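You operate a simulated robot arm through the tools that you are given. There is no shell and no other tool.

Carry out the task below with a simulated robot arm. There is one attempt and no reset: what you move stays moved.

Task
Share out the white housings on the top of the long bench. At the end: the white housing labelled "B-45" from the top of the long bench is on top of the brown carton (marked "SENSOR") on the top of the long bench; the black levelling foot from the top of the long bench stands on top of the orange level; the white housing labelled "A-47" from the top of the long bench is on the small grey tray; the white housing that says "B-26" from the top of the long bench is on the grey plate on the top of the long bench; whatever was shut is shut again. Leave all else as you found it, and nothing knocked over.

Only the result counts: the job must be done as asked and must still hold three seconds after the hand-in. Knocking over, shifting, dropping, spilling or breaking anything else fails it.

Robot
A 7-joint arm with a two-finger parallel gripper, fixed in place. Base frame: the origin is on the floor under the middle of its stand, x ahead of it, y to its left, z up; the work surface is at about z = 740. Readings come in mm, degrees, newtons and seconds.
With the tool pointing down near the work surface it reaches from about 300 to 680 mm from the base axis. Its first joint turns from -66.0 to 66.0 degrees. Payload 1.57 kg.
The tool frame sits at the grasp point between the pads (the TCP): z along the fingers, y along the line on which they close. The tips reach 30 mm beyond it. The gripper opens to 110 mm. The fingers are 24 mm wide and 12 mm thick; the gripper's body (48 by 112 mm) begins 78 mm behind the TCP.
Orientation is told as [roll, pitch, yaw] about the base's x, y, z axes, in that order, counted from this pose: with the fingers straight down and closing along the base's y, the tool's x points along the base's -x, its y along +y and its z along -z.

Tools
- The arm moves only by the tool move_arm. Its argument "targets" is a list of rows, each a list of 3 entries, a list of its own where there are three numbers: the turn, a rotation vector about the base's x, y, z in degrees, then the shift along the base's x, y, z in mm, then the gripper command, from -1 (shut) to 1 (fully open), values between in proportion. In form: [[[rx, ry, rz], [tx, ty, tz], fingers], ...]. A call has 1 to 20 rows; each row is the pose to reach, as a shift and turn from the pose commanded when the call began. Each row takes 0.2 s and may step no farther than 50 mm and 8.6 degrees from the row before; otherwise, or with a gripper value out of range, the whole call is refused. A pose out of reach is approached as far as the arm can. The call stops where the force on the tool passes 40 N (or 10 N more than at its start, if that is more) or the arm is blocked; 0.2 s more then pass. Each finger travels about 108 mm/s and halts on what it meets, pressing with about 27 N; the grip force reading is that of the motor and also rises with nothing between the fingers. The clock runs only during rows and for 0.2 s after the last one: add rows that repeat a pose to give the fingers time. The reply holds the time, the measured pose of the TCP, the force on the tool along the base axes, the opening and the grip force, in the units named above and with some noise, with the torque about the TCP (base axes, N m) and any sound that the robot's microphone picked up.
- Cameras (640 x 400 px; columns grow to the right, rows downward): "scene" is fixed at [138.5, -384, 1392.6]; the picture's right is [0.88, -0.48, 0.00], its down [-0.34, -0.62, -0.71] and it looks along [0.34, 0.62, -0.70] (base axes); focal length 316 px, centre (320, 200). "wrist" rides on the gripper at [70, 16, -141] in the tool frame; the picture's right is [-0.23, 0.97, 0.00], its down [-0.86, -0.20, -0.48] and it looks along [-0.47, -0.11, 0.88] (tool axes); focal length 222 px, centre (320, 200). There is no depth. A picture from a camera that has moved, and an enlarged one, comes with that camera's place and axes in the base frame and with its lens. The place of the scene camera against the robot may be out by one fixed shift of up to 18 mm in any direction.
- grab_frame(camera): a new picture of that camera. No time passes.
- close_up(camera, box): a new picture of the part [left, top, right, bottom] of that camera's present view, enlarged. No time passes.
- finish_job(): hands the job in; it is judged then, once.

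Places have to be worked out from the pictures, the camera data and where the tool is seen. Open the gripper and draw the arm clear of the work before you hand the job in, unless the task says otherwise.

The tools are called after "Request:" by a JSON object that holds its "name" and its "arguments". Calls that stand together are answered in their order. move_arm: Moves the arm, as the interface text tells. Its arguments: {"type":"object","properties":{"targets":{"type":"array"}},"required":["targets"]} The other tools are called the same way: grab_frame (camera) takes a picture; close_up (camera, box) takes an enlarged picture of a part of a camera's view; finish_job () hands the job in.

At the start:

```text
t: 0.0
ee_pos: [436.1, 199.9, 1024.3]
tcp_rot: [0.0, 0.0, -0.1]
wrist_force: [-0.2, -1.1, 0.5]
torque: [0.02, -0.01, -0.02]
width: 110.3
grasp_force: 0.1
```

scene: 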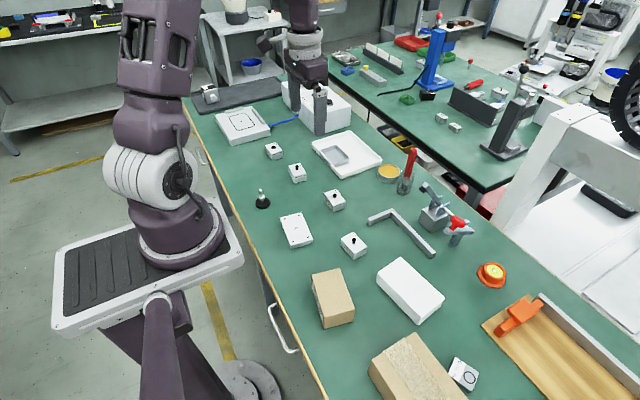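
wrist: 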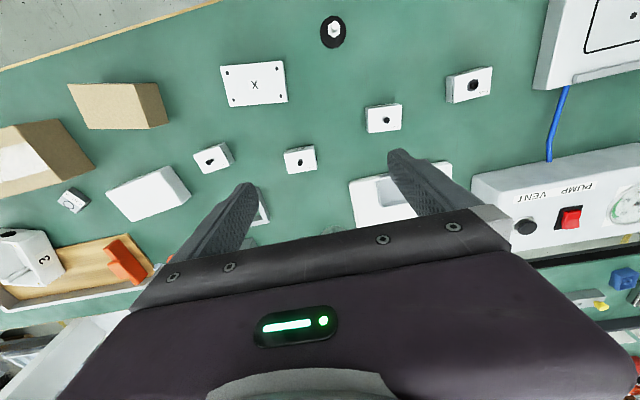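

I start by looking closer at the bench to identify the objects; the pictures show four or five small white housings, a black levelling foot, two cartons, and several plates/trays.

Request:
{"name": "close_up", "arguments": {"camera": "scene", "box": [200, 80, 400, 205]}}

Request:
{"name": "close_up", "arguments": {"camera": "scene", "box": [240, 160, 400, 260]}}

Request:
{"name": "close_up", "arguments": {"camera": "scene", "box": [280, 225, 520, 400]}}

Request:
{"name": "close_up", "arguments": {"camera": "scene", "box": [360, 140, 640, 315]}}

Request:
{"name": "close_up", "arguments": {"camera": "wrist", "box": [180, 0, 500, 200]}}

Request:
{"name": "close_up", "arguments": {"camera": "wrist", "box": [0, 60, 260, 320]}}

```text
3.20 times, centred on (300, 142) of scene
camera zoom: at [138.5, -384.0, 1392.6], right [0.88, -0.48, 0.0], down [-0.34, -0.62, -0.71], along [0.34, 0.62, -0.7], focal length 1013 px, centre (384, 384)
```

zoom: 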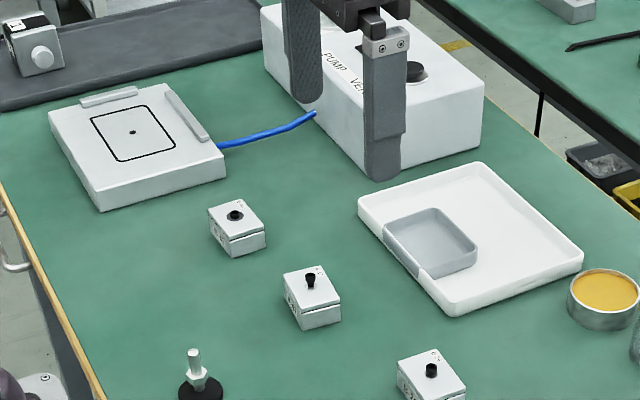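

```text
4.00 times, centred on (320, 210) of scene
camera zoom: at [138.5, -384.0, 1392.6], right [0.88, -0.48, 0.0], down [-0.34, -0.62, -0.71], along [0.34, 0.62, -0.7], focal length 1266 px, centre (320, 160)
```

zoom: 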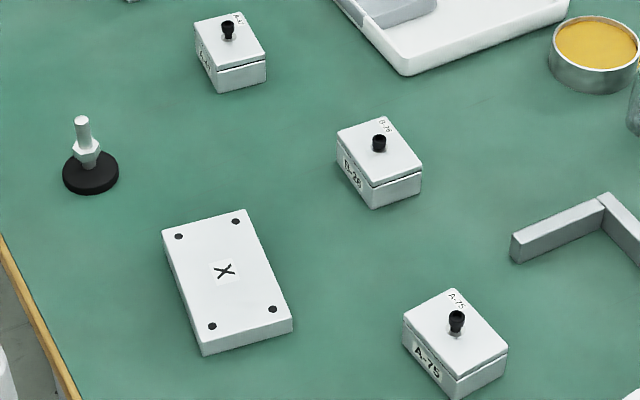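

```text
2.29 times, centred on (400, 312) of scene
camera zoom: at [138.5, -384.0, 1392.6], right [0.88, -0.48, 0.0], down [-0.34, -0.62, -0.71], along [0.34, 0.62, -0.7], focal length 723 px, centre (137, -57)
```

zoom: 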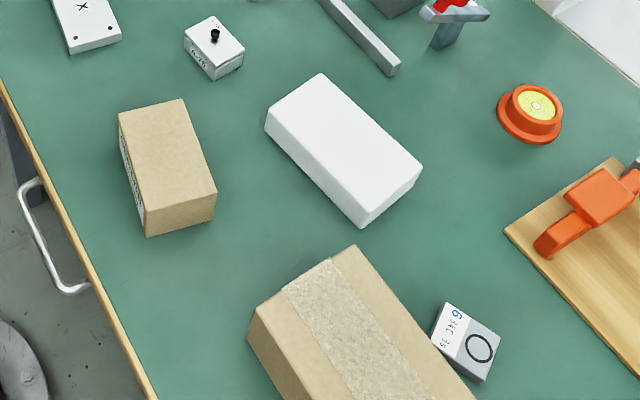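

```text
2.29 times, centred on (500, 228) of scene
camera zoom: at [138.5, -384.0, 1392.6], right [0.88, -0.48, 0.0], down [-0.34, -0.62, -0.71], along [0.34, 0.62, -0.7], focal length 723 px, centre (-91, 137)
```

zoom: 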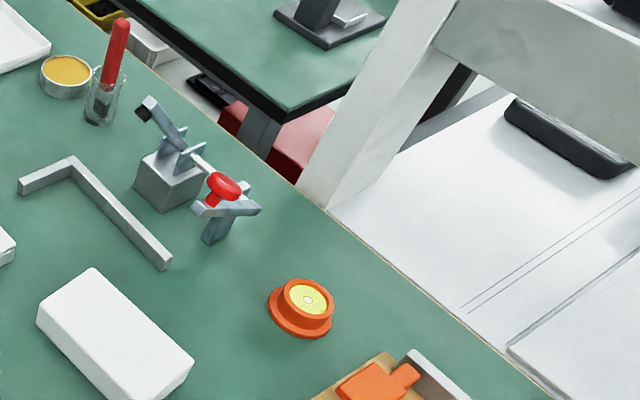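

```text
2.00 times, centred on (340, 100) of wrist
camera zoom: at [365.9, 215.9, 1167.1], right [0.23, 0.97, 0.0], down [0.86, -0.2, 0.48], along [0.47, -0.11, -0.88], focal length 444 px, centre (280, 400)
```

zoom: 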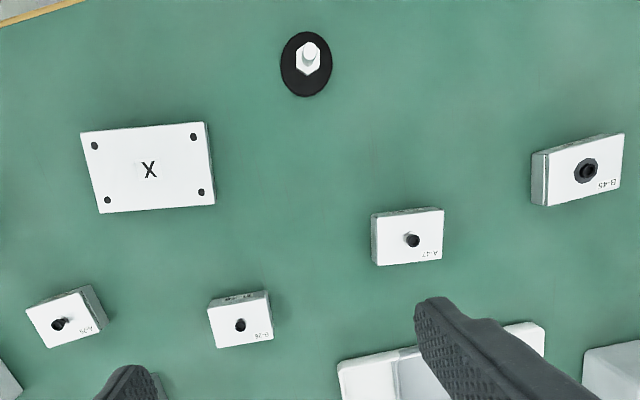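

```text
1.54 times, centred on (130, 190) of wrist
camera zoom: at [365.9, 215.9, 1167.1], right [0.23, 0.97, 0.0], down [0.86, -0.2, 0.48], along [0.47, -0.11, -0.88], focal length 342 px, centre (612, 215)
```

zoom: 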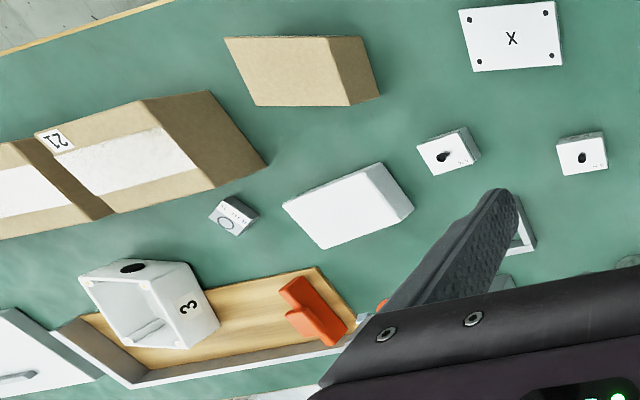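

The housings B-45, A-47, B-26 and A-75 are visible. I still need to identify the grey plate, the small grey tray and the SENSOR label, so I zoom in on these.

Request:
{"name": "close_up", "arguments": {"camera": "scene", "box": [300, 125, 390, 181]}}

Request:
{"name": "close_up", "arguments": {"camera": "scene", "box": [270, 205, 330, 255]}}

Request:
{"name": "close_up", "arguments": {"camera": "scene", "box": [300, 260, 360, 335]}}

Request:
{"name": "close_up", "arguments": {"camera": "scene", "box": [180, 70, 290, 150]}}

Request:
{"name": "close_up", "arguments": {"camera": "scene", "box": [460, 250, 530, 300]}}

Request:
{"name": "close_up", "arguments": {"camera": "scene", "box": [360, 330, 500, 400]}}

```text
7.11 times, centred on (345, 153) of scene
camera zoom: at [138.5, -384.0, 1392.6], right [0.88, -0.48, 0.0], down [-0.34, -0.62, -0.71], along [0.34, 0.62, -0.7], focal length 2250 px, centre (142, 534)
```

zoom: 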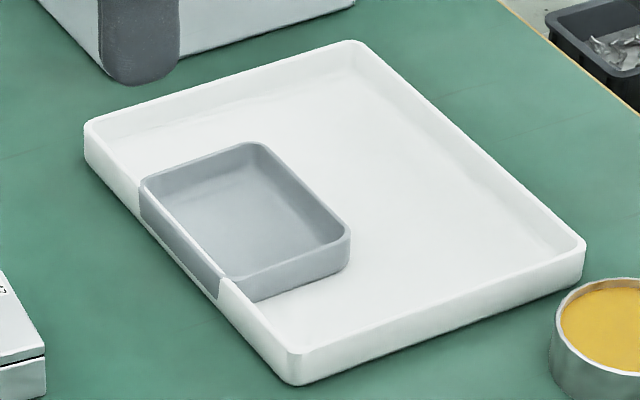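

```text
8.00 times, centred on (300, 230) of scene
camera zoom: at [138.5, -384.0, 1392.6], right [0.88, -0.48, 0.0], down [-0.34, -0.62, -0.71], along [0.34, 0.62, -0.7], focal length 2532 px, centre (480, -40)
```

zoom: 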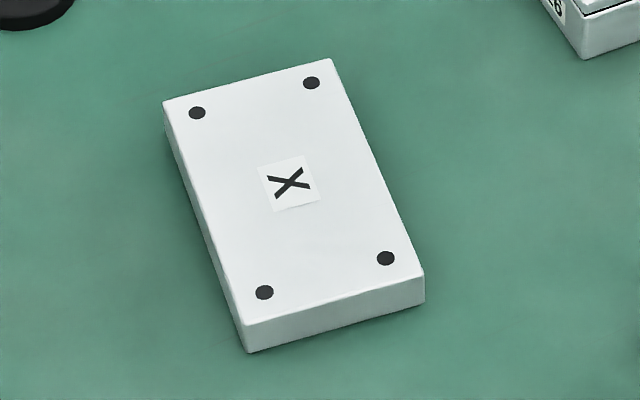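

```text
5.33 times, centred on (330, 298) of scene
camera zoom: at [138.5, -384.0, 1392.6], right [0.88, -0.48, 0.0], down [-0.34, -0.62, -0.71], along [0.34, 0.62, -0.7], focal length 1688 px, centre (267, -320)
```

zoom: 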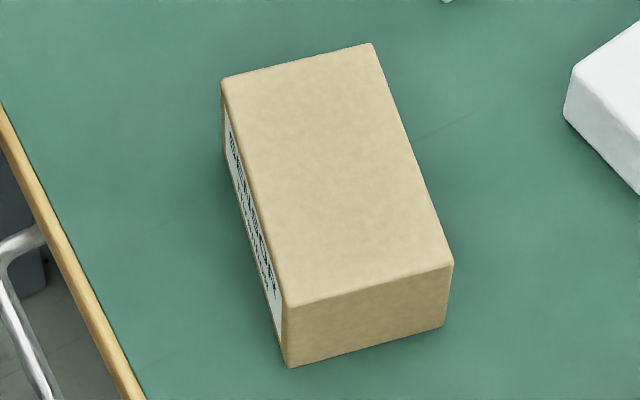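

```text
5.00 times, centred on (235, 110) of scene
camera zoom: at [138.5, -384.0, 1392.6], right [0.88, -0.48, 0.0], down [-0.34, -0.62, -0.71], along [0.34, 0.62, -0.7], focal length 1582 px, centre (745, 650)
```

zoom: 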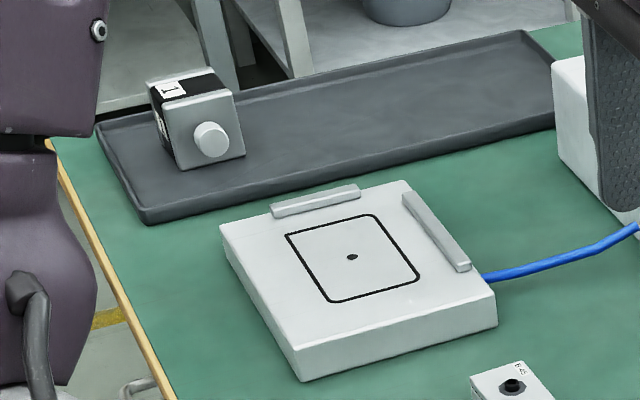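

```text
8.00 times, centred on (495, 275) of scene
camera zoom: at [138.5, -384.0, 1392.6], right [0.88, -0.48, 0.0], down [-0.34, -0.62, -0.71], along [0.34, 0.62, -0.7], focal length 2532 px, centre (-1080, -400)
```

zoom: 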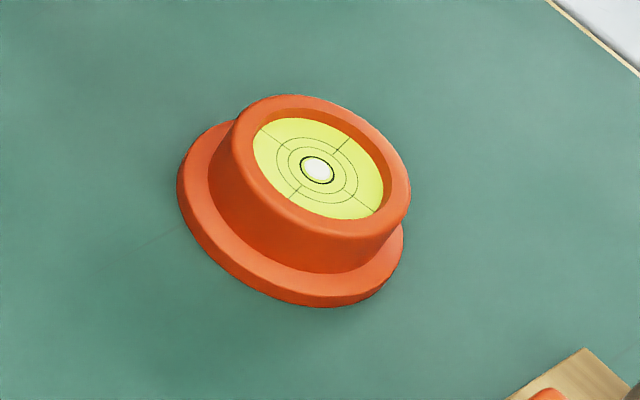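

```text
4.57 times, centred on (430, 365) of scene
camera zoom: at [138.5, -384.0, 1392.6], right [0.88, -0.48, 0.0], down [-0.34, -0.62, -0.71], along [0.34, 0.62, -0.7], focal length 1447 px, centre (-183, -554)
```

zoom: 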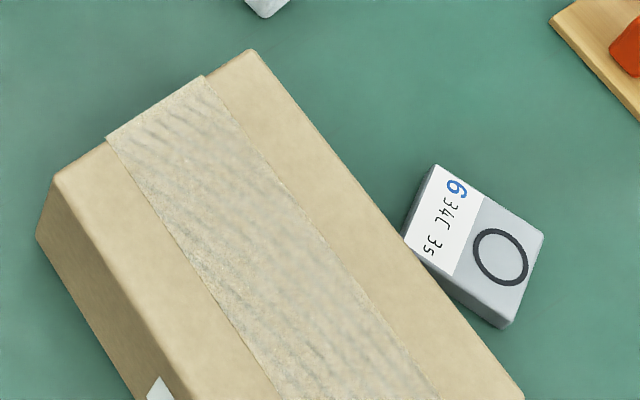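

The X-plate, vacuum-like block and grey insert tray are candidates; I need better colour and shape evidence. I move the arm at safe height toward +y to view the far end with the wrist camera.

Request:
{"name": "move_arm", "arguments": {"targets": [[[0, 0, 0], [-9, 45, 0], 1], [[0, 0, 0], [-18, 90, 0], 1], [[0, 0, 0], [-27, 135, 0], 1], [[0, 0, 0], [-36, 180, 0], 1], [[0, 0, 0], [-36, 200, 0], 1], [[0, 0, 0], [-36, 200, 0], 1]]}}

```text
t: 1.4
ee_pos: [396.5, 398.0, 1023.4]
tcp_rot: [0.1, 0.0, 0.0]
wrist_force: [-0.5, 0.0, -0.1]
torque: [-0.02, -0.02, -0.02]
width: 109.9
grasp_force: 0.1
```

The arm is now at about (396, 398, 1023). I take a wrist picture plus a scene picture, now that the tray region should be less occluded.

Request:
{"name": "grab_frame", "arguments": {"camera": "wrist"}}

Request:
{"name": "grab_frame", "arguments": {"camera": "scene"}}

```text
taken
camera wrist: at [326.7, 414.1, 1165.6], right [0.23, 0.97, 0.0], down [0.86, -0.2, 0.48], along [0.47, -0.11, -0.88], focal length 222 px, centre (320, 200)
```

wrist: 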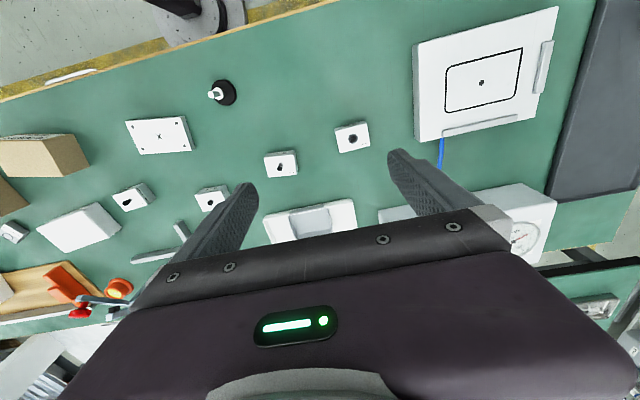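

```text
taken
```

scene: 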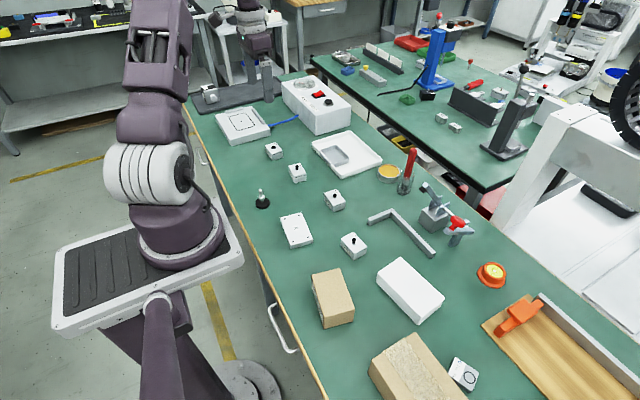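

I compare colours of the X plate, vacuum block, white tray and housings in enlarged views.

Request:
{"name": "close_up", "arguments": {"camera": "wrist", "box": [110, 70, 390, 245]}}

Request:
{"name": "close_up", "arguments": {"camera": "wrist", "box": [320, 0, 640, 200]}}

Request:
{"name": "close_up", "arguments": {"camera": "scene", "box": [200, 60, 400, 185]}}

Request:
{"name": "close_up", "arguments": {"camera": "scene", "box": [250, 180, 450, 305]}}

```text
2.29 times, centred on (250, 158) of wrist
camera zoom: at [326.7, 414.1, 1165.6], right [0.23, 0.97, 0.0], down [0.86, -0.2, 0.48], along [0.47, -0.11, -0.88], focal length 508 px, centre (480, 297)
```

zoom: 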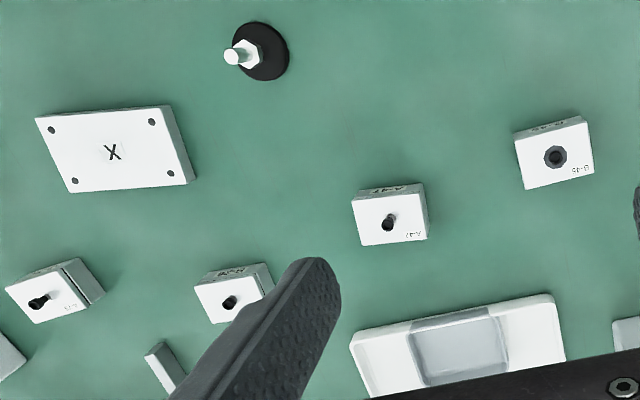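

```text
2.00 times, centred on (480, 100) of wrist
camera zoom: at [326.7, 414.1, 1165.6], right [0.23, 0.97, 0.0], down [0.86, -0.2, 0.48], along [0.47, -0.11, -0.88], focal length 444 px, centre (0, 400)
```

zoom: 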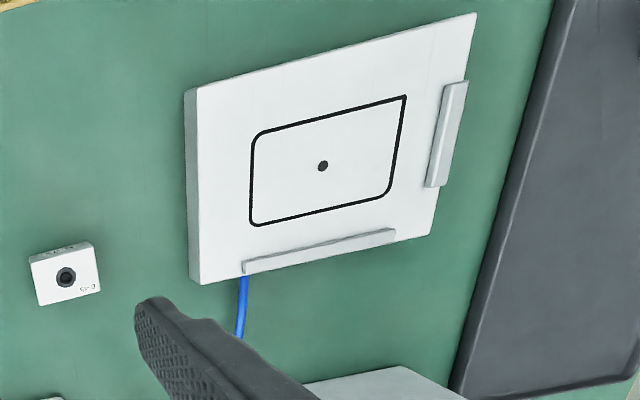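

```text
3.20 times, centred on (300, 122) of scene
camera zoom: at [138.5, -384.0, 1392.6], right [0.88, -0.48, 0.0], down [-0.34, -0.62, -0.71], along [0.34, 0.62, -0.7], focal length 1013 px, centre (384, 448)
```

zoom: 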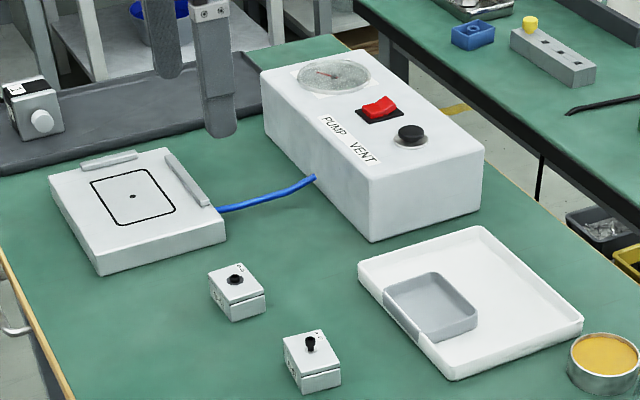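

```text
3.20 times, centred on (350, 242) of scene
camera zoom: at [138.5, -384.0, 1392.6], right [0.88, -0.48, 0.0], down [-0.34, -0.62, -0.71], along [0.34, 0.62, -0.7], focal length 1013 px, centre (224, 64)
```

zoom: 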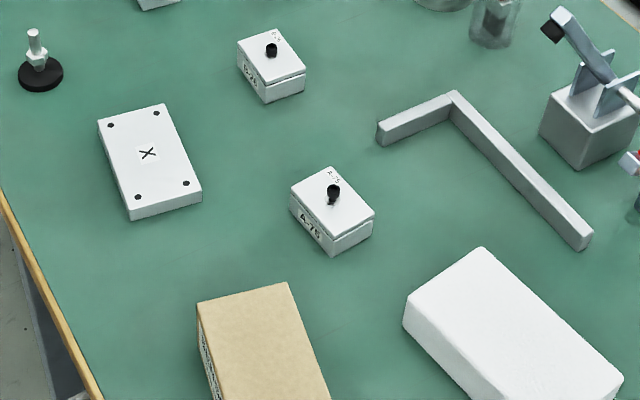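

The light-grey X plate with four bolt holes appears to be the "grey plate" (the other block is a vacuum bed hooked to the pump). Now I look at housing details (lid seams, heights) closely.

Request:
{"name": "close_up", "arguments": {"camera": "scene", "box": [262, 138, 288, 164]}}

Request:
{"name": "close_up", "arguments": {"camera": "scene", "box": [284, 158, 312, 186]}}

Request:
{"name": "close_up", "arguments": {"camera": "scene", "box": [320, 184, 350, 214]}}

Request:
{"name": "close_up", "arguments": {"camera": "scene", "box": [246, 182, 278, 214]}}

Request:
{"name": "close_up", "arguments": {"camera": "wrist", "box": [325, 110, 380, 160]}}

Request:
{"name": "close_up", "arguments": {"camera": "wrist", "box": [255, 140, 310, 190]}}

```text
15.38 times, centred on (275, 151) of scene
camera zoom: at [138.5, -384.0, 1392.6], right [0.88, -0.48, 0.0], down [-0.34, -0.62, -0.71], along [0.34, 0.62, -0.7], focal length 4868 px, centre (1012, 954)
```

zoom: 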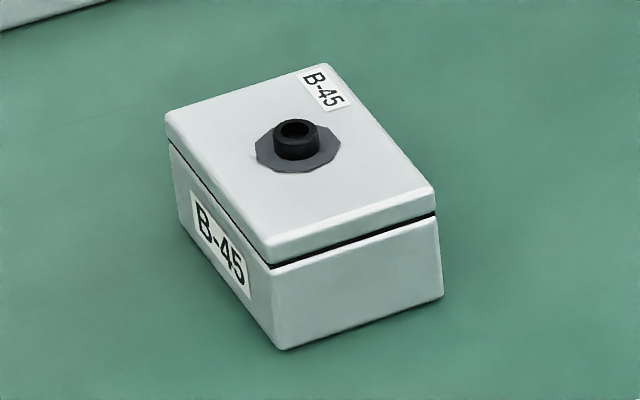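

```text
14.29 times, centred on (298, 172) of scene
camera zoom: at [138.5, -384.0, 1392.6], right [0.88, -0.48, 0.0], down [-0.34, -0.62, -0.71], along [0.34, 0.62, -0.7], focal length 4520 px, centre (634, 600)
```

zoom: 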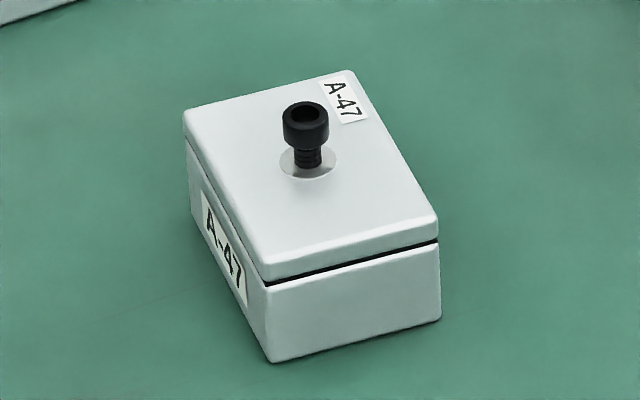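

```text
13.33 times, centred on (335, 199) of scene
camera zoom: at [138.5, -384.0, 1392.6], right [0.88, -0.48, 0.0], down [-0.34, -0.62, -0.71], along [0.34, 0.62, -0.7], focal length 4219 px, centre (120, 213)
```

zoom: 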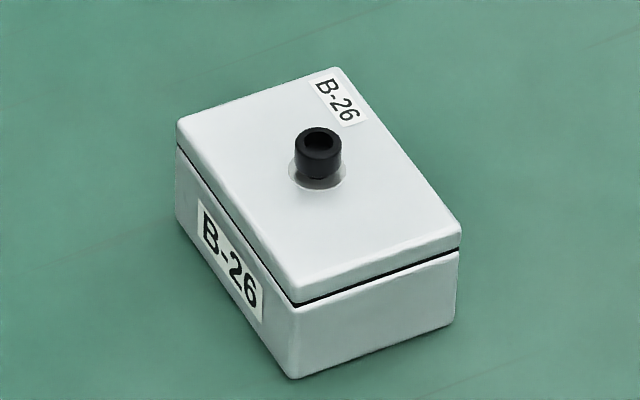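

```text
12.50 times, centred on (262, 198) of scene
camera zoom: at [138.5, -384.0, 1392.6], right [0.88, -0.48, 0.0], down [-0.34, -0.62, -0.71], along [0.34, 0.62, -0.7], focal length 3955 px, centre (1045, 225)
```

zoom: 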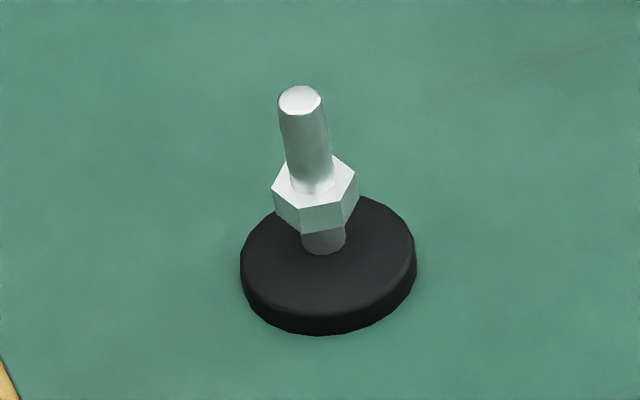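

```text
8.00 times, centred on (352, 135) of wrist
camera zoom: at [326.7, 414.1, 1165.6], right [0.23, 0.97, 0.0], down [0.86, -0.2, 0.48], along [0.47, -0.11, -0.88], focal length 1777 px, centre (60, 720)
```

zoom: 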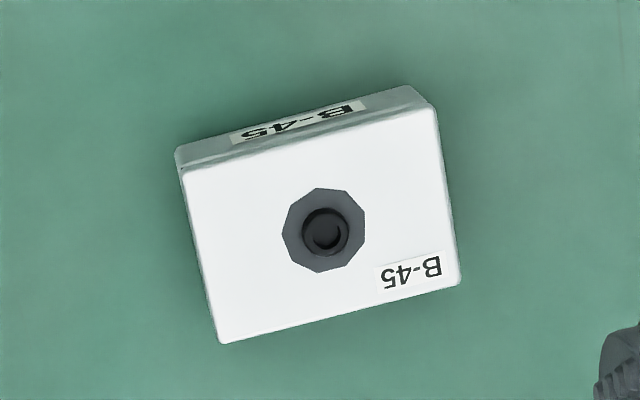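

```text
8.00 times, centred on (282, 165) of wrist
camera zoom: at [326.7, 414.1, 1165.6], right [0.23, 0.97, 0.0], down [0.86, -0.2, 0.48], along [0.47, -0.11, -0.88], focal length 1777 px, centre (620, 480)
```

zoom: 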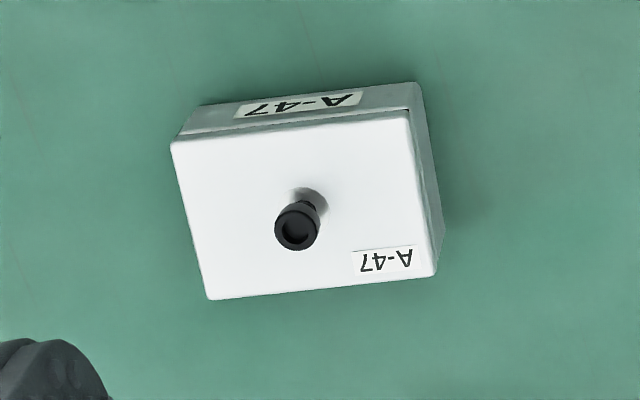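

Housings measure about 55 × 40 × 32 mm; B-45's centre is near (430, 449) with its long side along y, so the gripper can close along y at yaw 0. I move above B-45 to z≈870 and check alignment again.

Request:
{"name": "move_arm", "arguments": {"targets": [[[0, 0, 0], [8, 13, -39], 1], [[0, 0, 0], [16, 26, -78], 1], [[0, 0, 0], [24, 39, -117], 1], [[0, 0, 0], [32, 50, -154], 1], [[0, 0, 0], [32, 50, -154], 1], [[0, 0, 0], [32, 50, -154], 1]]}}

Request:
{"name": "grab_frame", "arguments": {"camera": "wrist"}}

Request:
{"name": "close_up", "arguments": {"camera": "scene", "box": [220, 80, 380, 180]}}

```text
t: 2.8
ee_pos: [430.0, 450.9, 869.9]
tcp_rot: [0.0, 0.0, 0.0]
wrist_force: [0.5, 0.4, 0.1]
torque: [0.0, 0.02, 0.01]
width: 109.9
grasp_force: 0.0
```

```text
taken
camera wrist: at [359.5, 466.2, 1012.0], right [0.23, 0.97, 0.0], down [0.85, -0.2, 0.48], along [0.47, -0.11, -0.88], focal length 222 px, centre (320, 200)
```

wrist: 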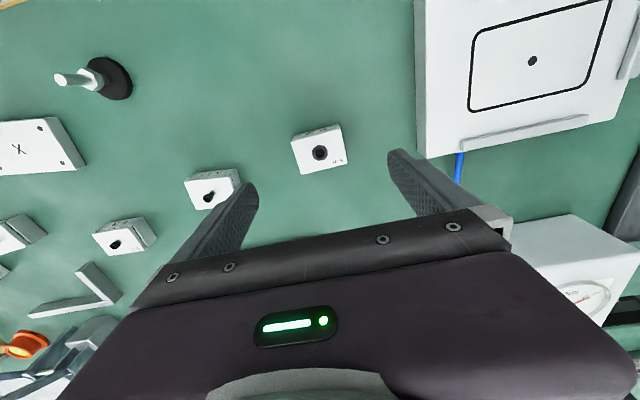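

```text
4.00 times, centred on (300, 130) of scene
camera zoom: at [138.5, -384.0, 1392.6], right [0.88, -0.48, 0.0], down [-0.34, -0.62, -0.71], along [0.34, 0.62, -0.7], focal length 1266 px, centre (400, 480)
```

zoom: 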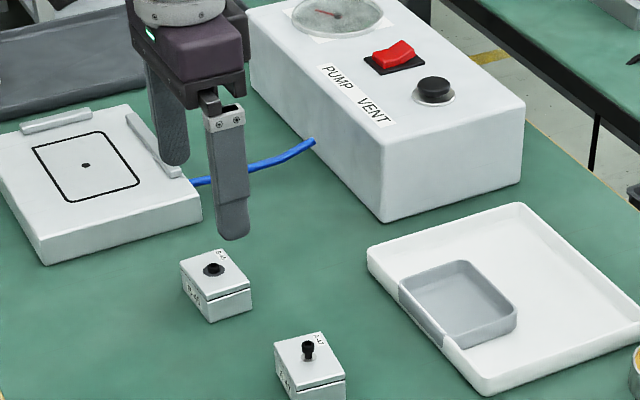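

I zoom in on B-45 from this closer pose to refine its place and heading.

Request:
{"name": "close_up", "arguments": {"camera": "wrist", "box": [280, 115, 360, 180]}}

Request:
{"name": "close_up", "arguments": {"camera": "wrist", "box": [180, 160, 250, 220]}}

```text
6.15 times, centred on (320, 148) of wrist
camera zoom: at [359.5, 466.2, 1012.0], right [0.23, 0.97, 0.0], down [0.85, -0.2, 0.48], along [0.47, -0.11, -0.88], focal length 1367 px, centre (320, 523)
```

zoom: 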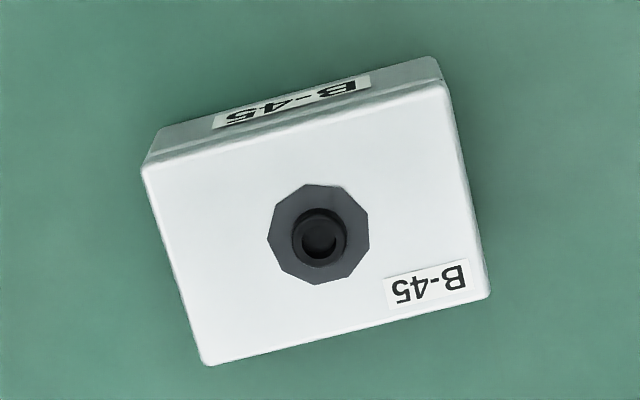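

```text
6.67 times, centred on (215, 190) of wrist
camera zoom: at [359.5, 466.2, 1012.0], right [0.23, 0.97, 0.0], down [0.85, -0.2, 0.48], along [0.47, -0.11, -0.88], focal length 1481 px, centre (1020, 267)
```

zoom: 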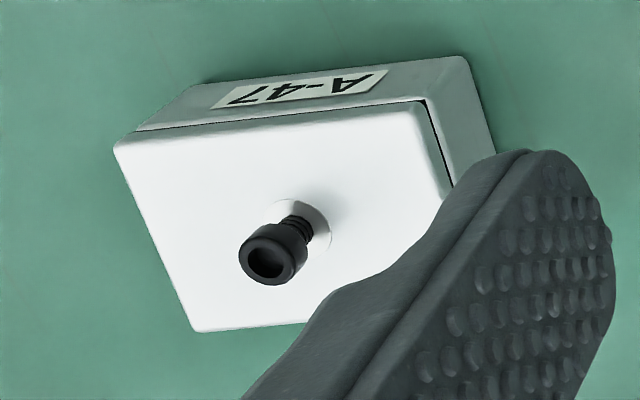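

B-45's centre comes out at (430, 450), turned about +2°. I descend with the open gripper so the tips end a few mm above the bench.

Request:
{"name": "move_arm", "arguments": {"targets": [[[0, 0, 2], [0, -0.5, -30], 1], [[0, 0, 2], [0, -0.5, -60], 1], [[0, 0, 2], [0, -0.5, -80], 1], [[0, 0, 2], [0, -0.5, -93], 1], [[0, 0, 2], [0, -0.5, -93], 1]]}}

Request:
{"name": "close_up", "arguments": {"camera": "wrist", "box": [200, 100, 440, 250]}}

Request:
{"name": "close_up", "arguments": {"camera": "scene", "box": [230, 110, 320, 170]}}

```text
t: 4.0
ee_pos: [429.3, 447.9, 774.3]
tcp_rot: [0.0, -0.1, 2.0]
wrist_force: [0.9, 0.7, 0.3]
torque: [0.01, 0.02, 0.01]
width: 109.9
grasp_force: 0.0
```

```text
2.67 times, centred on (320, 175) of wrist
camera zoom: at [358.9, 461.9, 918.5], right [0.19, 0.98, 0.0], down [0.86, -0.17, 0.48], along [0.47, -0.09, -0.88], focal length 592 px, centre (320, 267)
```

zoom: 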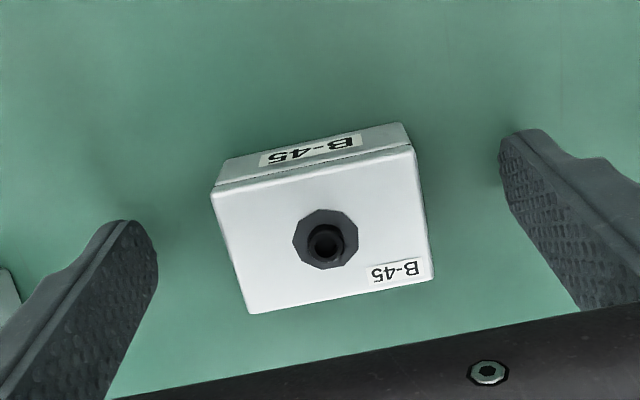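

```text
6.67 times, centred on (275, 140) of scene
camera zoom: at [138.5, -384.0, 1392.6], right [0.88, -0.48, 0.0], down [-0.34, -0.62, -0.71], along [0.34, 0.62, -0.7], focal length 2110 px, centre (620, 600)
```

zoom: 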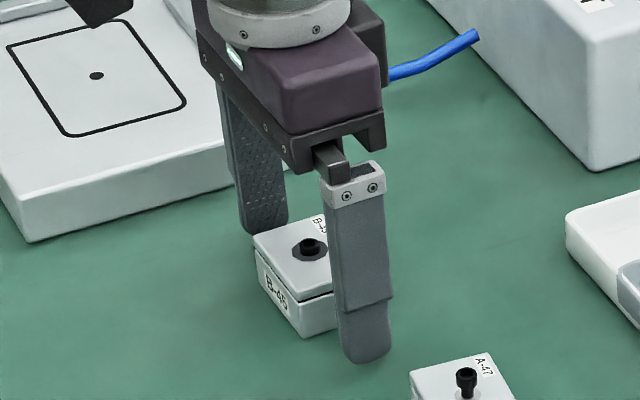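

The gripper straddles B-45 nicely with clearance. I close the fingers.

Request:
{"name": "move_arm", "arguments": {"targets": [[[0, 0, 0], [0, 0, 0], 0.3], [[0, 0, 0], [0, 0, 0], 0], [[0, 0, 0], [0, 0, 0], -0.5], [[0, 0, 0], [0, 0, 0], -1], [[0, 0, 0], [0, 0, 0], -1], [[0, 0, 0], [0, 0, 0], -1]]}}

Request:
{"name": "close_up", "arguments": {"camera": "wrist", "box": [200, 100, 440, 250]}}

```text
t: 5.4
ee_pos: [429.9, 449.8, 776.1]
tcp_rot: [0.0, 0.1, 1.9]
wrist_force: [-0.4, 0.9, 1.0]
torque: [0.04, 0.01, -0.02]
width: 55.1
grasp_force: 27.0
```

```text
2.67 times, centred on (320, 175) of wrist
camera zoom: at [358.8, 461.9, 918.7], right [0.19, 0.98, 0.0], down [0.86, -0.17, 0.48], along [0.47, -0.09, -0.88], focal length 592 px, centre (320, 267)
```

zoom: 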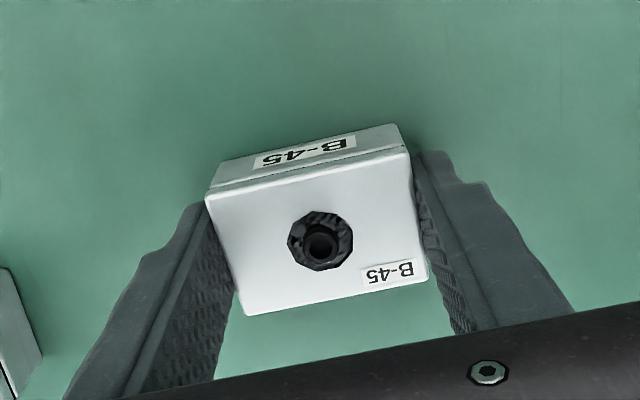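

B-45 is held (width 55.1 mm, grip 27 N). I lift it gently and check it comes along whole.

Request:
{"name": "move_arm", "arguments": {"targets": [[[0, 0, 0], [0, 0, 10], -1], [[0, 0, 0], [0, 0, 30], -1], [[0, 0, 0], [0, 0, 70], -1], [[0, 0, 0], [0, 0, 115], -1], [[0, 0, 0], [0, 0, 160], -1], [[0, 0, -2], [0, 0, 200], -1], [[0, 0, -2], [0, 0, 220], -1], [[0, 0, -2], [0, 0, 220], -1]]}}

Request:
{"name": "close_up", "arguments": {"camera": "wrist", "box": [200, 100, 440, 250]}}

Request:
{"name": "close_up", "arguments": {"camera": "scene", "box": [220, 40, 320, 150]}}

```text
t: 7.2
ee_pos: [433.4, 450.5, 1000.0]
tcp_rot: [0.0, 0.0, 0.0]
wrist_force: [0.2, 0.1, -1.0]
torque: [0.0, 0.0, 0.02]
width: 55.2
grasp_force: 27.0
```

```text
2.67 times, centred on (320, 175) of wrist
camera zoom: at [364.0, 465.8, 1141.8], right [0.23, 0.97, 0.0], down [0.86, -0.2, 0.48], along [0.47, -0.11, -0.88], focal length 592 px, centre (320, 267)
```

zoom: 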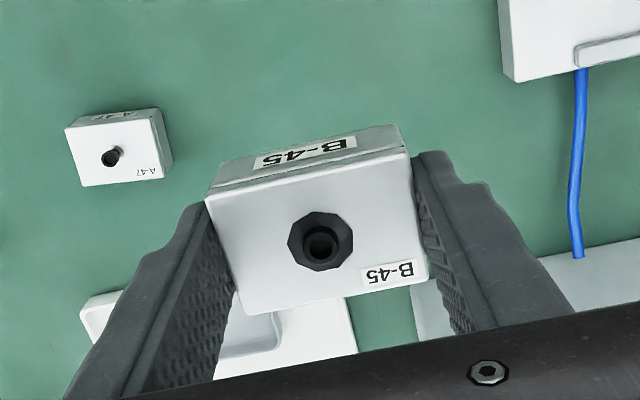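

```text
3.64 times, centred on (270, 95) of scene
camera zoom: at [138.5, -384.0, 1392.6], right [0.88, -0.48, 0.0], down [-0.34, -0.62, -0.71], along [0.34, 0.62, -0.7], focal length 1151 px, centre (502, 582)
```

zoom: 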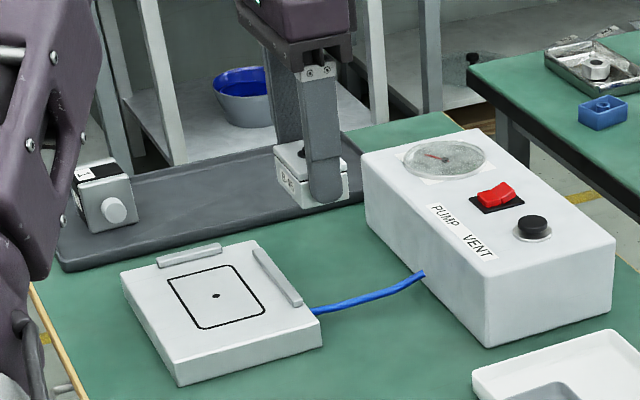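

B-45 is lifted whole. I carry it at z≈1000 to y≈0 so the wrist camera can survey the carton and the right part of the bench.

Request:
{"name": "move_arm", "arguments": {"targets": [[[0, 0, 0], [-3, -35, 0], -1], [[0, 0, 0], [-6, -80, 0], -1], [[0, 0, 0], [-9, -125, 0], -1], [[0, 0, 0], [-12, -170, 0], -1], [[0, 0, 0], [-15, -215, 0], -1], [[0, 0, 0], [-18, -260, 0], -1], [[0, 0, 0], [-21, -305, 0], -1], [[0, 0, 0], [-24, -350, 0], -1], [[0, 0, 0], [-28, -395, 0], -1], [[0, 0, 0], [-32, -440, 0], -1], [[0, 0, 0], [-32, -450, 0], -1], [[0, 0, 0], [-32, -450, 0], -1]]}}

Request:
{"name": "grab_frame", "arguments": {"camera": "wrist"}}

Request:
{"name": "grab_frame", "arguments": {"camera": "scene"}}

```text
t: 9.8
ee_pos: [399.7, 0.4, 996.0]
tcp_rot: [0.0, 0.0, -0.1]
wrist_force: [0.3, -0.7, -1.3]
torque: [0.0, 0.02, -0.03]
width: 55.2
grasp_force: 27.1
```

```text
taken
camera wrist: at [329.5, 15.8, 1138.9], right [0.23, 0.97, 0.0], down [0.86, -0.2, 0.48], along [0.47, -0.11, -0.88], focal length 222 px, centre (320, 200)
```

wrist: 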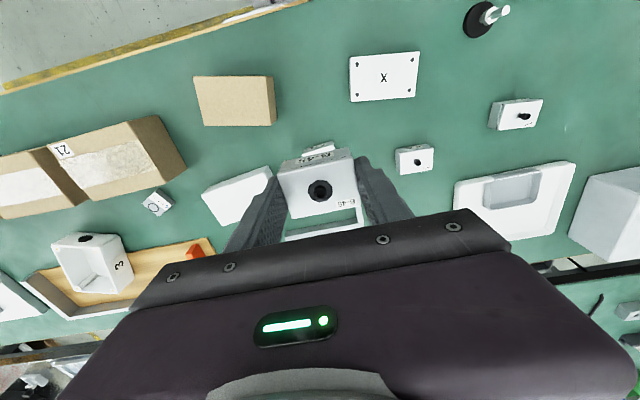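

```text
taken
```

scene: 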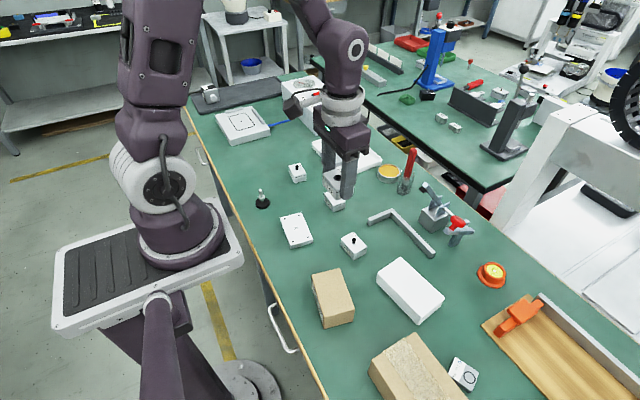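

I check which carton says SENSOR by zooming in on both cartons, and refine the small carton's position.

Request:
{"name": "close_up", "arguments": {"camera": "scene", "box": [308, 270, 332, 330]}}

Request:
{"name": "close_up", "arguments": {"camera": "wrist", "box": [180, 60, 290, 140]}}

Request:
{"name": "close_up", "arguments": {"camera": "wrist", "box": [0, 100, 200, 230]}}

Request:
{"name": "close_up", "arguments": {"camera": "wrist", "box": [335, 35, 435, 115]}}

Request:
{"name": "close_up", "arguments": {"camera": "wrist", "box": [440, 140, 600, 250]}}

```text
6.67 times, centred on (320, 300) of scene
camera zoom: at [138.5, -384.0, 1392.6], right [0.88, -0.48, 0.0], down [-0.34, -0.62, -0.71], along [0.34, 0.62, -0.7], focal length 2110 px, centre (320, -467)
```

zoom: 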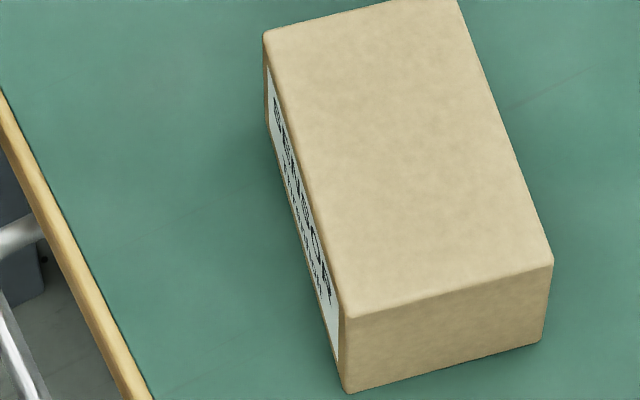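

```text
5.00 times, centred on (235, 100) of wrist
camera zoom: at [329.5, 15.8, 1138.9], right [0.23, 0.97, 0.0], down [0.86, -0.2, 0.48], along [0.47, -0.11, -0.88], focal length 1111 px, centre (745, 700)
```

zoom: 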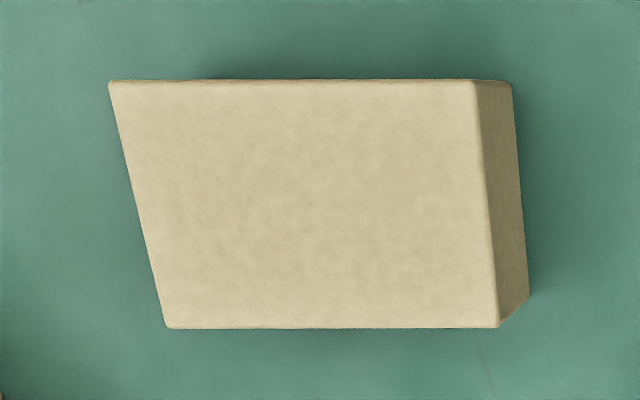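

```text
3.08 times, centred on (100, 165) of wrist
camera zoom: at [329.5, 15.8, 1138.9], right [0.23, 0.97, 0.0], down [0.86, -0.2, 0.48], along [0.47, -0.11, -0.88], focal length 684 px, centre (997, 308)
```

zoom: 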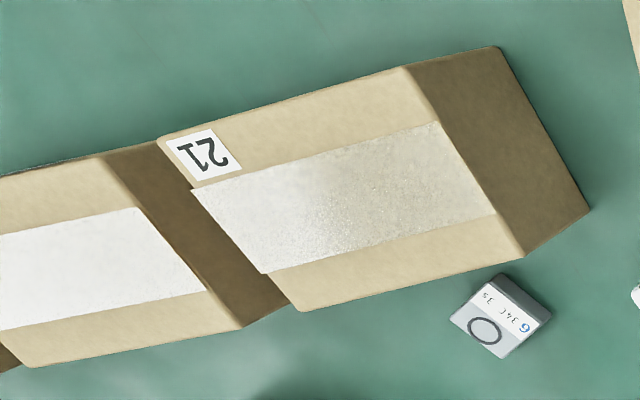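

```text
5.00 times, centred on (385, 75) of wrist
camera zoom: at [329.5, 15.8, 1138.9], right [0.23, 0.97, 0.0], down [0.86, -0.2, 0.48], along [0.47, -0.11, -0.88], focal length 1111 px, centre (-5, 825)
```

zoom: 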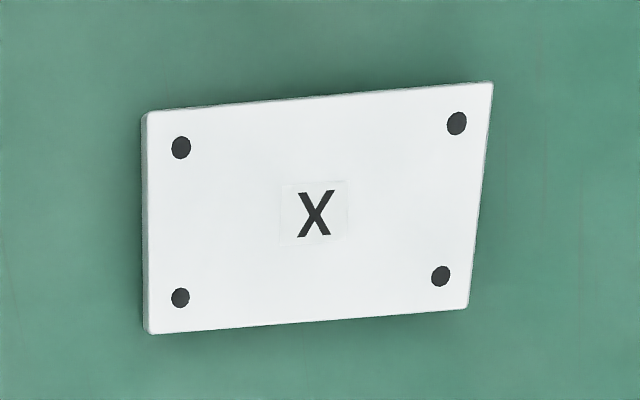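

```text
3.64 times, centred on (520, 195) of wrist
camera zoom: at [329.5, 15.8, 1138.9], right [0.23, 0.97, 0.0], down [0.86, -0.2, 0.48], along [0.47, -0.11, -0.88], focal length 808 px, centre (-407, 218)
```

zoom: 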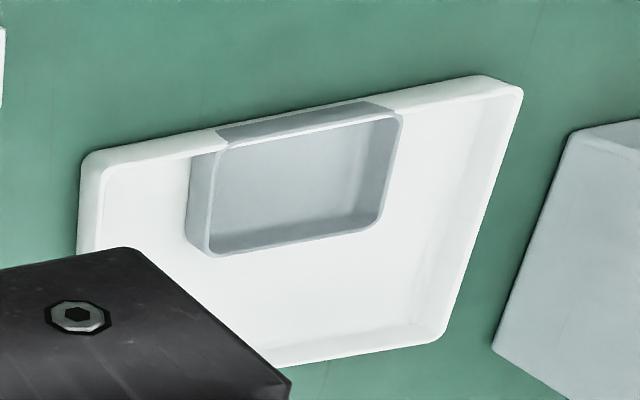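

The big carton is marked "12"; I zoom further on the small carton's side label to read it.

Request:
{"name": "close_up", "arguments": {"camera": "scene", "box": [312, 278, 330, 290]}}

Request:
{"name": "close_up", "arguments": {"camera": "scene", "box": [314, 290, 332, 302]}}

Request:
{"name": "close_up", "arguments": {"camera": "scene", "box": [314, 302, 332, 314]}}

```text
16.00 times, centred on (321, 284) of scene
camera zoom: at [138.5, -384.0, 1392.6], right [0.88, -0.48, 0.0], down [-0.34, -0.62, -0.71], along [0.34, 0.62, -0.7], focal length 5063 px, centre (304, -1144)
```

zoom: 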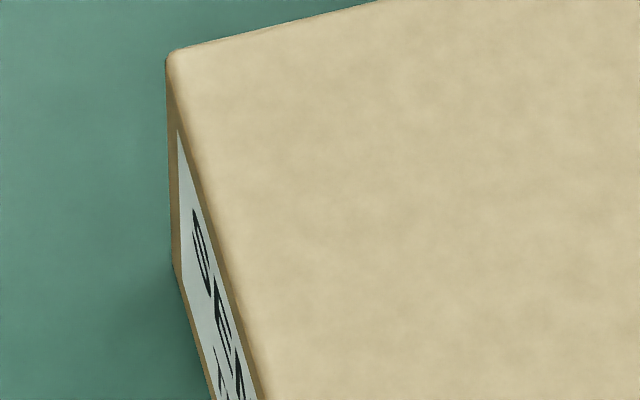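

```text
16.00 times, centred on (323, 296) of scene
camera zoom: at [138.5, -384.0, 1392.6], right [0.88, -0.48, 0.0], down [-0.34, -0.62, -0.71], along [0.34, 0.62, -0.7], focal length 5063 px, centre (272, -1336)
```

zoom: 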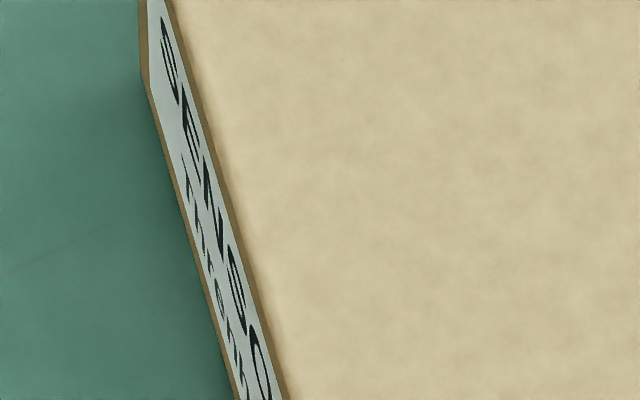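

```text
16.00 times, centred on (323, 308) of scene
camera zoom: at [138.5, -384.0, 1392.6], right [0.88, -0.48, 0.0], down [-0.34, -0.62, -0.71], along [0.34, 0.62, -0.7], focal length 5063 px, centre (272, -1528)
```

zoom: 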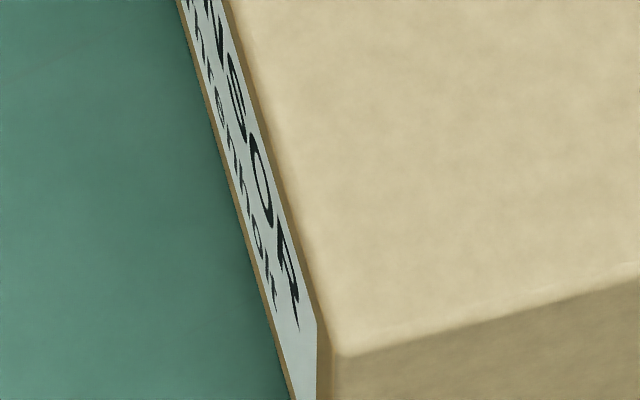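

The label reads "SENSOR…", so the small carton is the target: centre about (330, −110), top at z≈795, turned about −13°. I carry B-45 above it at z≈900 with a −13° turn.

Request:
{"name": "move_arm", "arguments": {"targets": [[[0, 0, -3], [-14, -22, 0], -1], [[0, 0, -6], [-35, -55, 0], -1], [[0, 0, -9], [-56, -88, 0], -1], [[0, 0, -13], [-70, -109, -20], -1], [[0, 0, -13], [-70, -109, -60], -1], [[0, 0, -13], [-70, -109, -97], -1], [[0, 0, -13], [-70, -109, -97], -1], [[0, 0, -13], [-70, -109, -97], -1]]}}

Request:
{"name": "grab_frame", "arguments": {"camera": "wrist"}}

Request:
{"name": "close_up", "arguments": {"camera": "scene", "box": [260, 210, 420, 340]}}

```text
t: 11.6
ee_pos: [331.2, -108.5, 900.8]
tcp_rot: [0.0, 0.0, -13.0]
wrist_force: [0.2, -0.9, -1.4]
torque: [0.0, 0.0, 0.04]
width: 55.3
grasp_force: 27.2
```

```text
taken
camera wrist: at [266.5, -77.9, 1043.9], right [0.44, 0.9, 0.0], down [0.79, -0.39, 0.48], along [0.43, -0.21, -0.88], focal length 222 px, centre (320, 200)
```

wrist: 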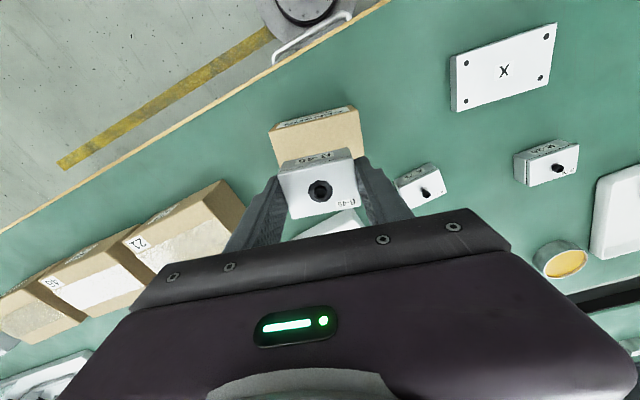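

```text
3.08 times, centred on (340, 275) of scene
camera zoom: at [138.5, -384.0, 1392.6], right [0.88, -0.48, 0.0], down [-0.34, -0.62, -0.71], along [0.34, 0.62, -0.7], focal length 974 px, centre (258, -31)
```

zoom: 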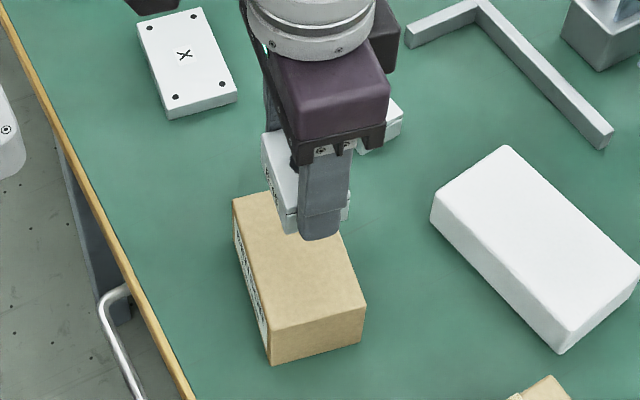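

Alignment looks right. I descend to about 4 mm above estimated contact.

Request:
{"name": "move_arm", "arguments": {"targets": [[[0, 0, 0], [0, -1, -25], -1], [[0, 0, 0], [0, -1, -48], -1], [[0, 0, 0], [0, -1, -60], -1], [[0, 0, 0], [0, -1, -64], -1], [[0, 0, 0], [0, -1, -64], -1]]}}

Request:
{"name": "close_up", "arguments": {"camera": "scene", "box": [290, 240, 380, 330]}}

Request:
{"name": "close_up", "arguments": {"camera": "wrist", "box": [220, 90, 420, 230]}}

```text
t: 12.8
ee_pos: [329.6, -111.6, 835.7]
tcp_rot: [0.1, 0.0, -13.0]
wrist_force: [0.2, 0.9, -1.6]
torque: [-0.01, -0.03, 0.0]
width: 55.5
grasp_force: 27.7
```

```text
4.44 times, centred on (335, 285) of scene
camera zoom: at [138.5, -384.0, 1392.6], right [0.88, -0.48, 0.0], down [-0.34, -0.62, -0.71], along [0.34, 0.62, -0.7], focal length 1406 px, centre (253, -178)
```

zoom: 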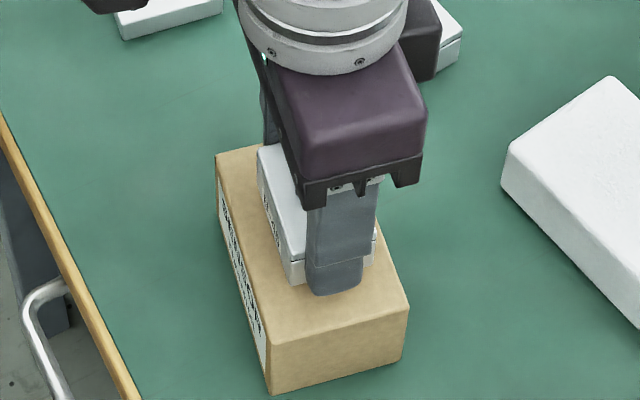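

```text
2.86 times, centred on (320, 160) of wrist
camera zoom: at [265.5, -80.0, 978.5], right [0.44, 0.9, 0.0], down [0.79, -0.39, 0.48], along [0.43, -0.21, -0.88], focal length 635 px, centre (320, 314)
```

zoom: 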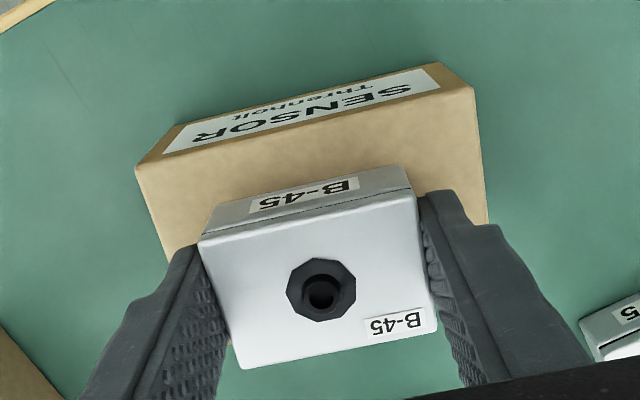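

The SENSOR label is clear, and the housing is centred over the carton top. I lower in 1 mm steps and watch the force.

Request:
{"name": "move_arm", "arguments": {"targets": [[[0, 0, 0], [0, 0, -1], -1], [[0, 0, 0], [0, 0, -2], -1], [[0, 0, 0], [0, 0, -2], -1]]}}

Request:
{"name": "move_arm", "arguments": {"targets": [[[0, 0, 0], [0, 0, -1], -1], [[0, 0, 0], [0, 0, -1], -1]]}}

Request:
{"name": "close_up", "arguments": {"camera": "scene", "box": [310, 260, 370, 300]}}

```text
t: 13.6
ee_pos: [328.9, -109.8, 834.5]
tcp_rot: [-0.1, 0.0, -13.1]
wrist_force: [-0.2, 0.2, -0.2]
torque: [0.01, -0.01, 0.0]
width: 55.3
grasp_force: 26.7
```

```text
t: 14.2
ee_pos: [329.6, -111.1, 832.6]
tcp_rot: [0.0, 0.0, -13.0]
wrist_force: [-0.1, 1.0, -1.3]
torque: [0.0, -0.01, 0.01]
width: 55.2
grasp_force: 26.4
```

```text
10.00 times, centred on (340, 280) of scene
camera zoom: at [138.5, -384.0, 1392.6], right [0.88, -0.48, 0.0], down [-0.34, -0.62, -0.71], along [0.34, 0.62, -0.7], focal length 3164 px, centre (120, -600)
```

zoom: 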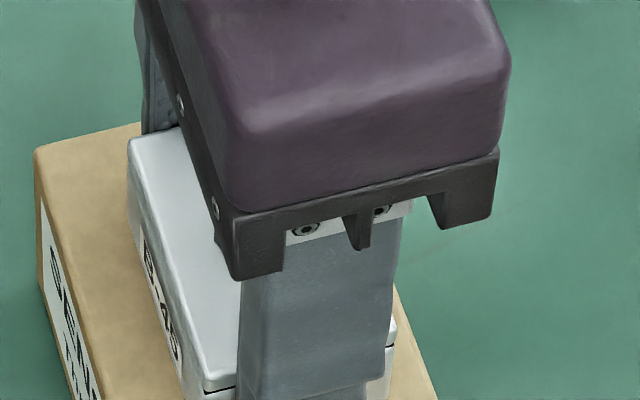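

No contact yet (force still about the held weight). I continue down in small steps.

Request:
{"name": "move_arm", "arguments": {"targets": [[[0, 0, 0], [0, 0, -1], -1], [[0, 0, 0], [0, 0, -1], -1]]}}

Request:
{"name": "move_arm", "arguments": {"targets": [[[0, 0, 0], [0, 0, -1], -1], [[0, 0, 0], [0, 0, -1], -1]]}}

Request:
{"name": "close_up", "arguments": {"camera": "scene", "box": [315, 270, 365, 310]}}

```text
t: 14.8
ee_pos: [331.4, -109.9, 832.6]
tcp_rot: [-0.1, 0.0, -13.0]
wrist_force: [0.1, 1.1, -0.4]
torque: [0.01, 0.0, -0.01]
width: 55.3
grasp_force: 26.7
```

```text
t: 15.4
ee_pos: [330.4, -110.4, 831.4]
tcp_rot: [0.1, 0.0, -12.9]
wrist_force: [-0.1, 0.0, -1.6]
torque: [0.01, -0.03, 0.01]
width: 55.2
grasp_force: 27.1
```

```text
10.00 times, centred on (340, 290) of scene
camera zoom: at [138.5, -384.0, 1392.6], right [0.88, -0.48, 0.0], down [-0.34, -0.62, -0.71], along [0.34, 0.62, -0.7], focal length 3164 px, centre (120, -700)
```

zoom: 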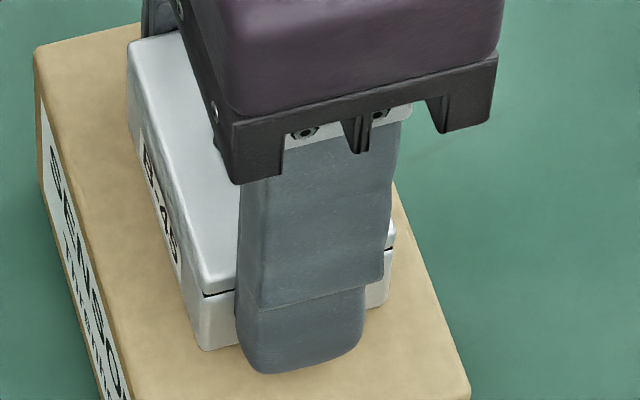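

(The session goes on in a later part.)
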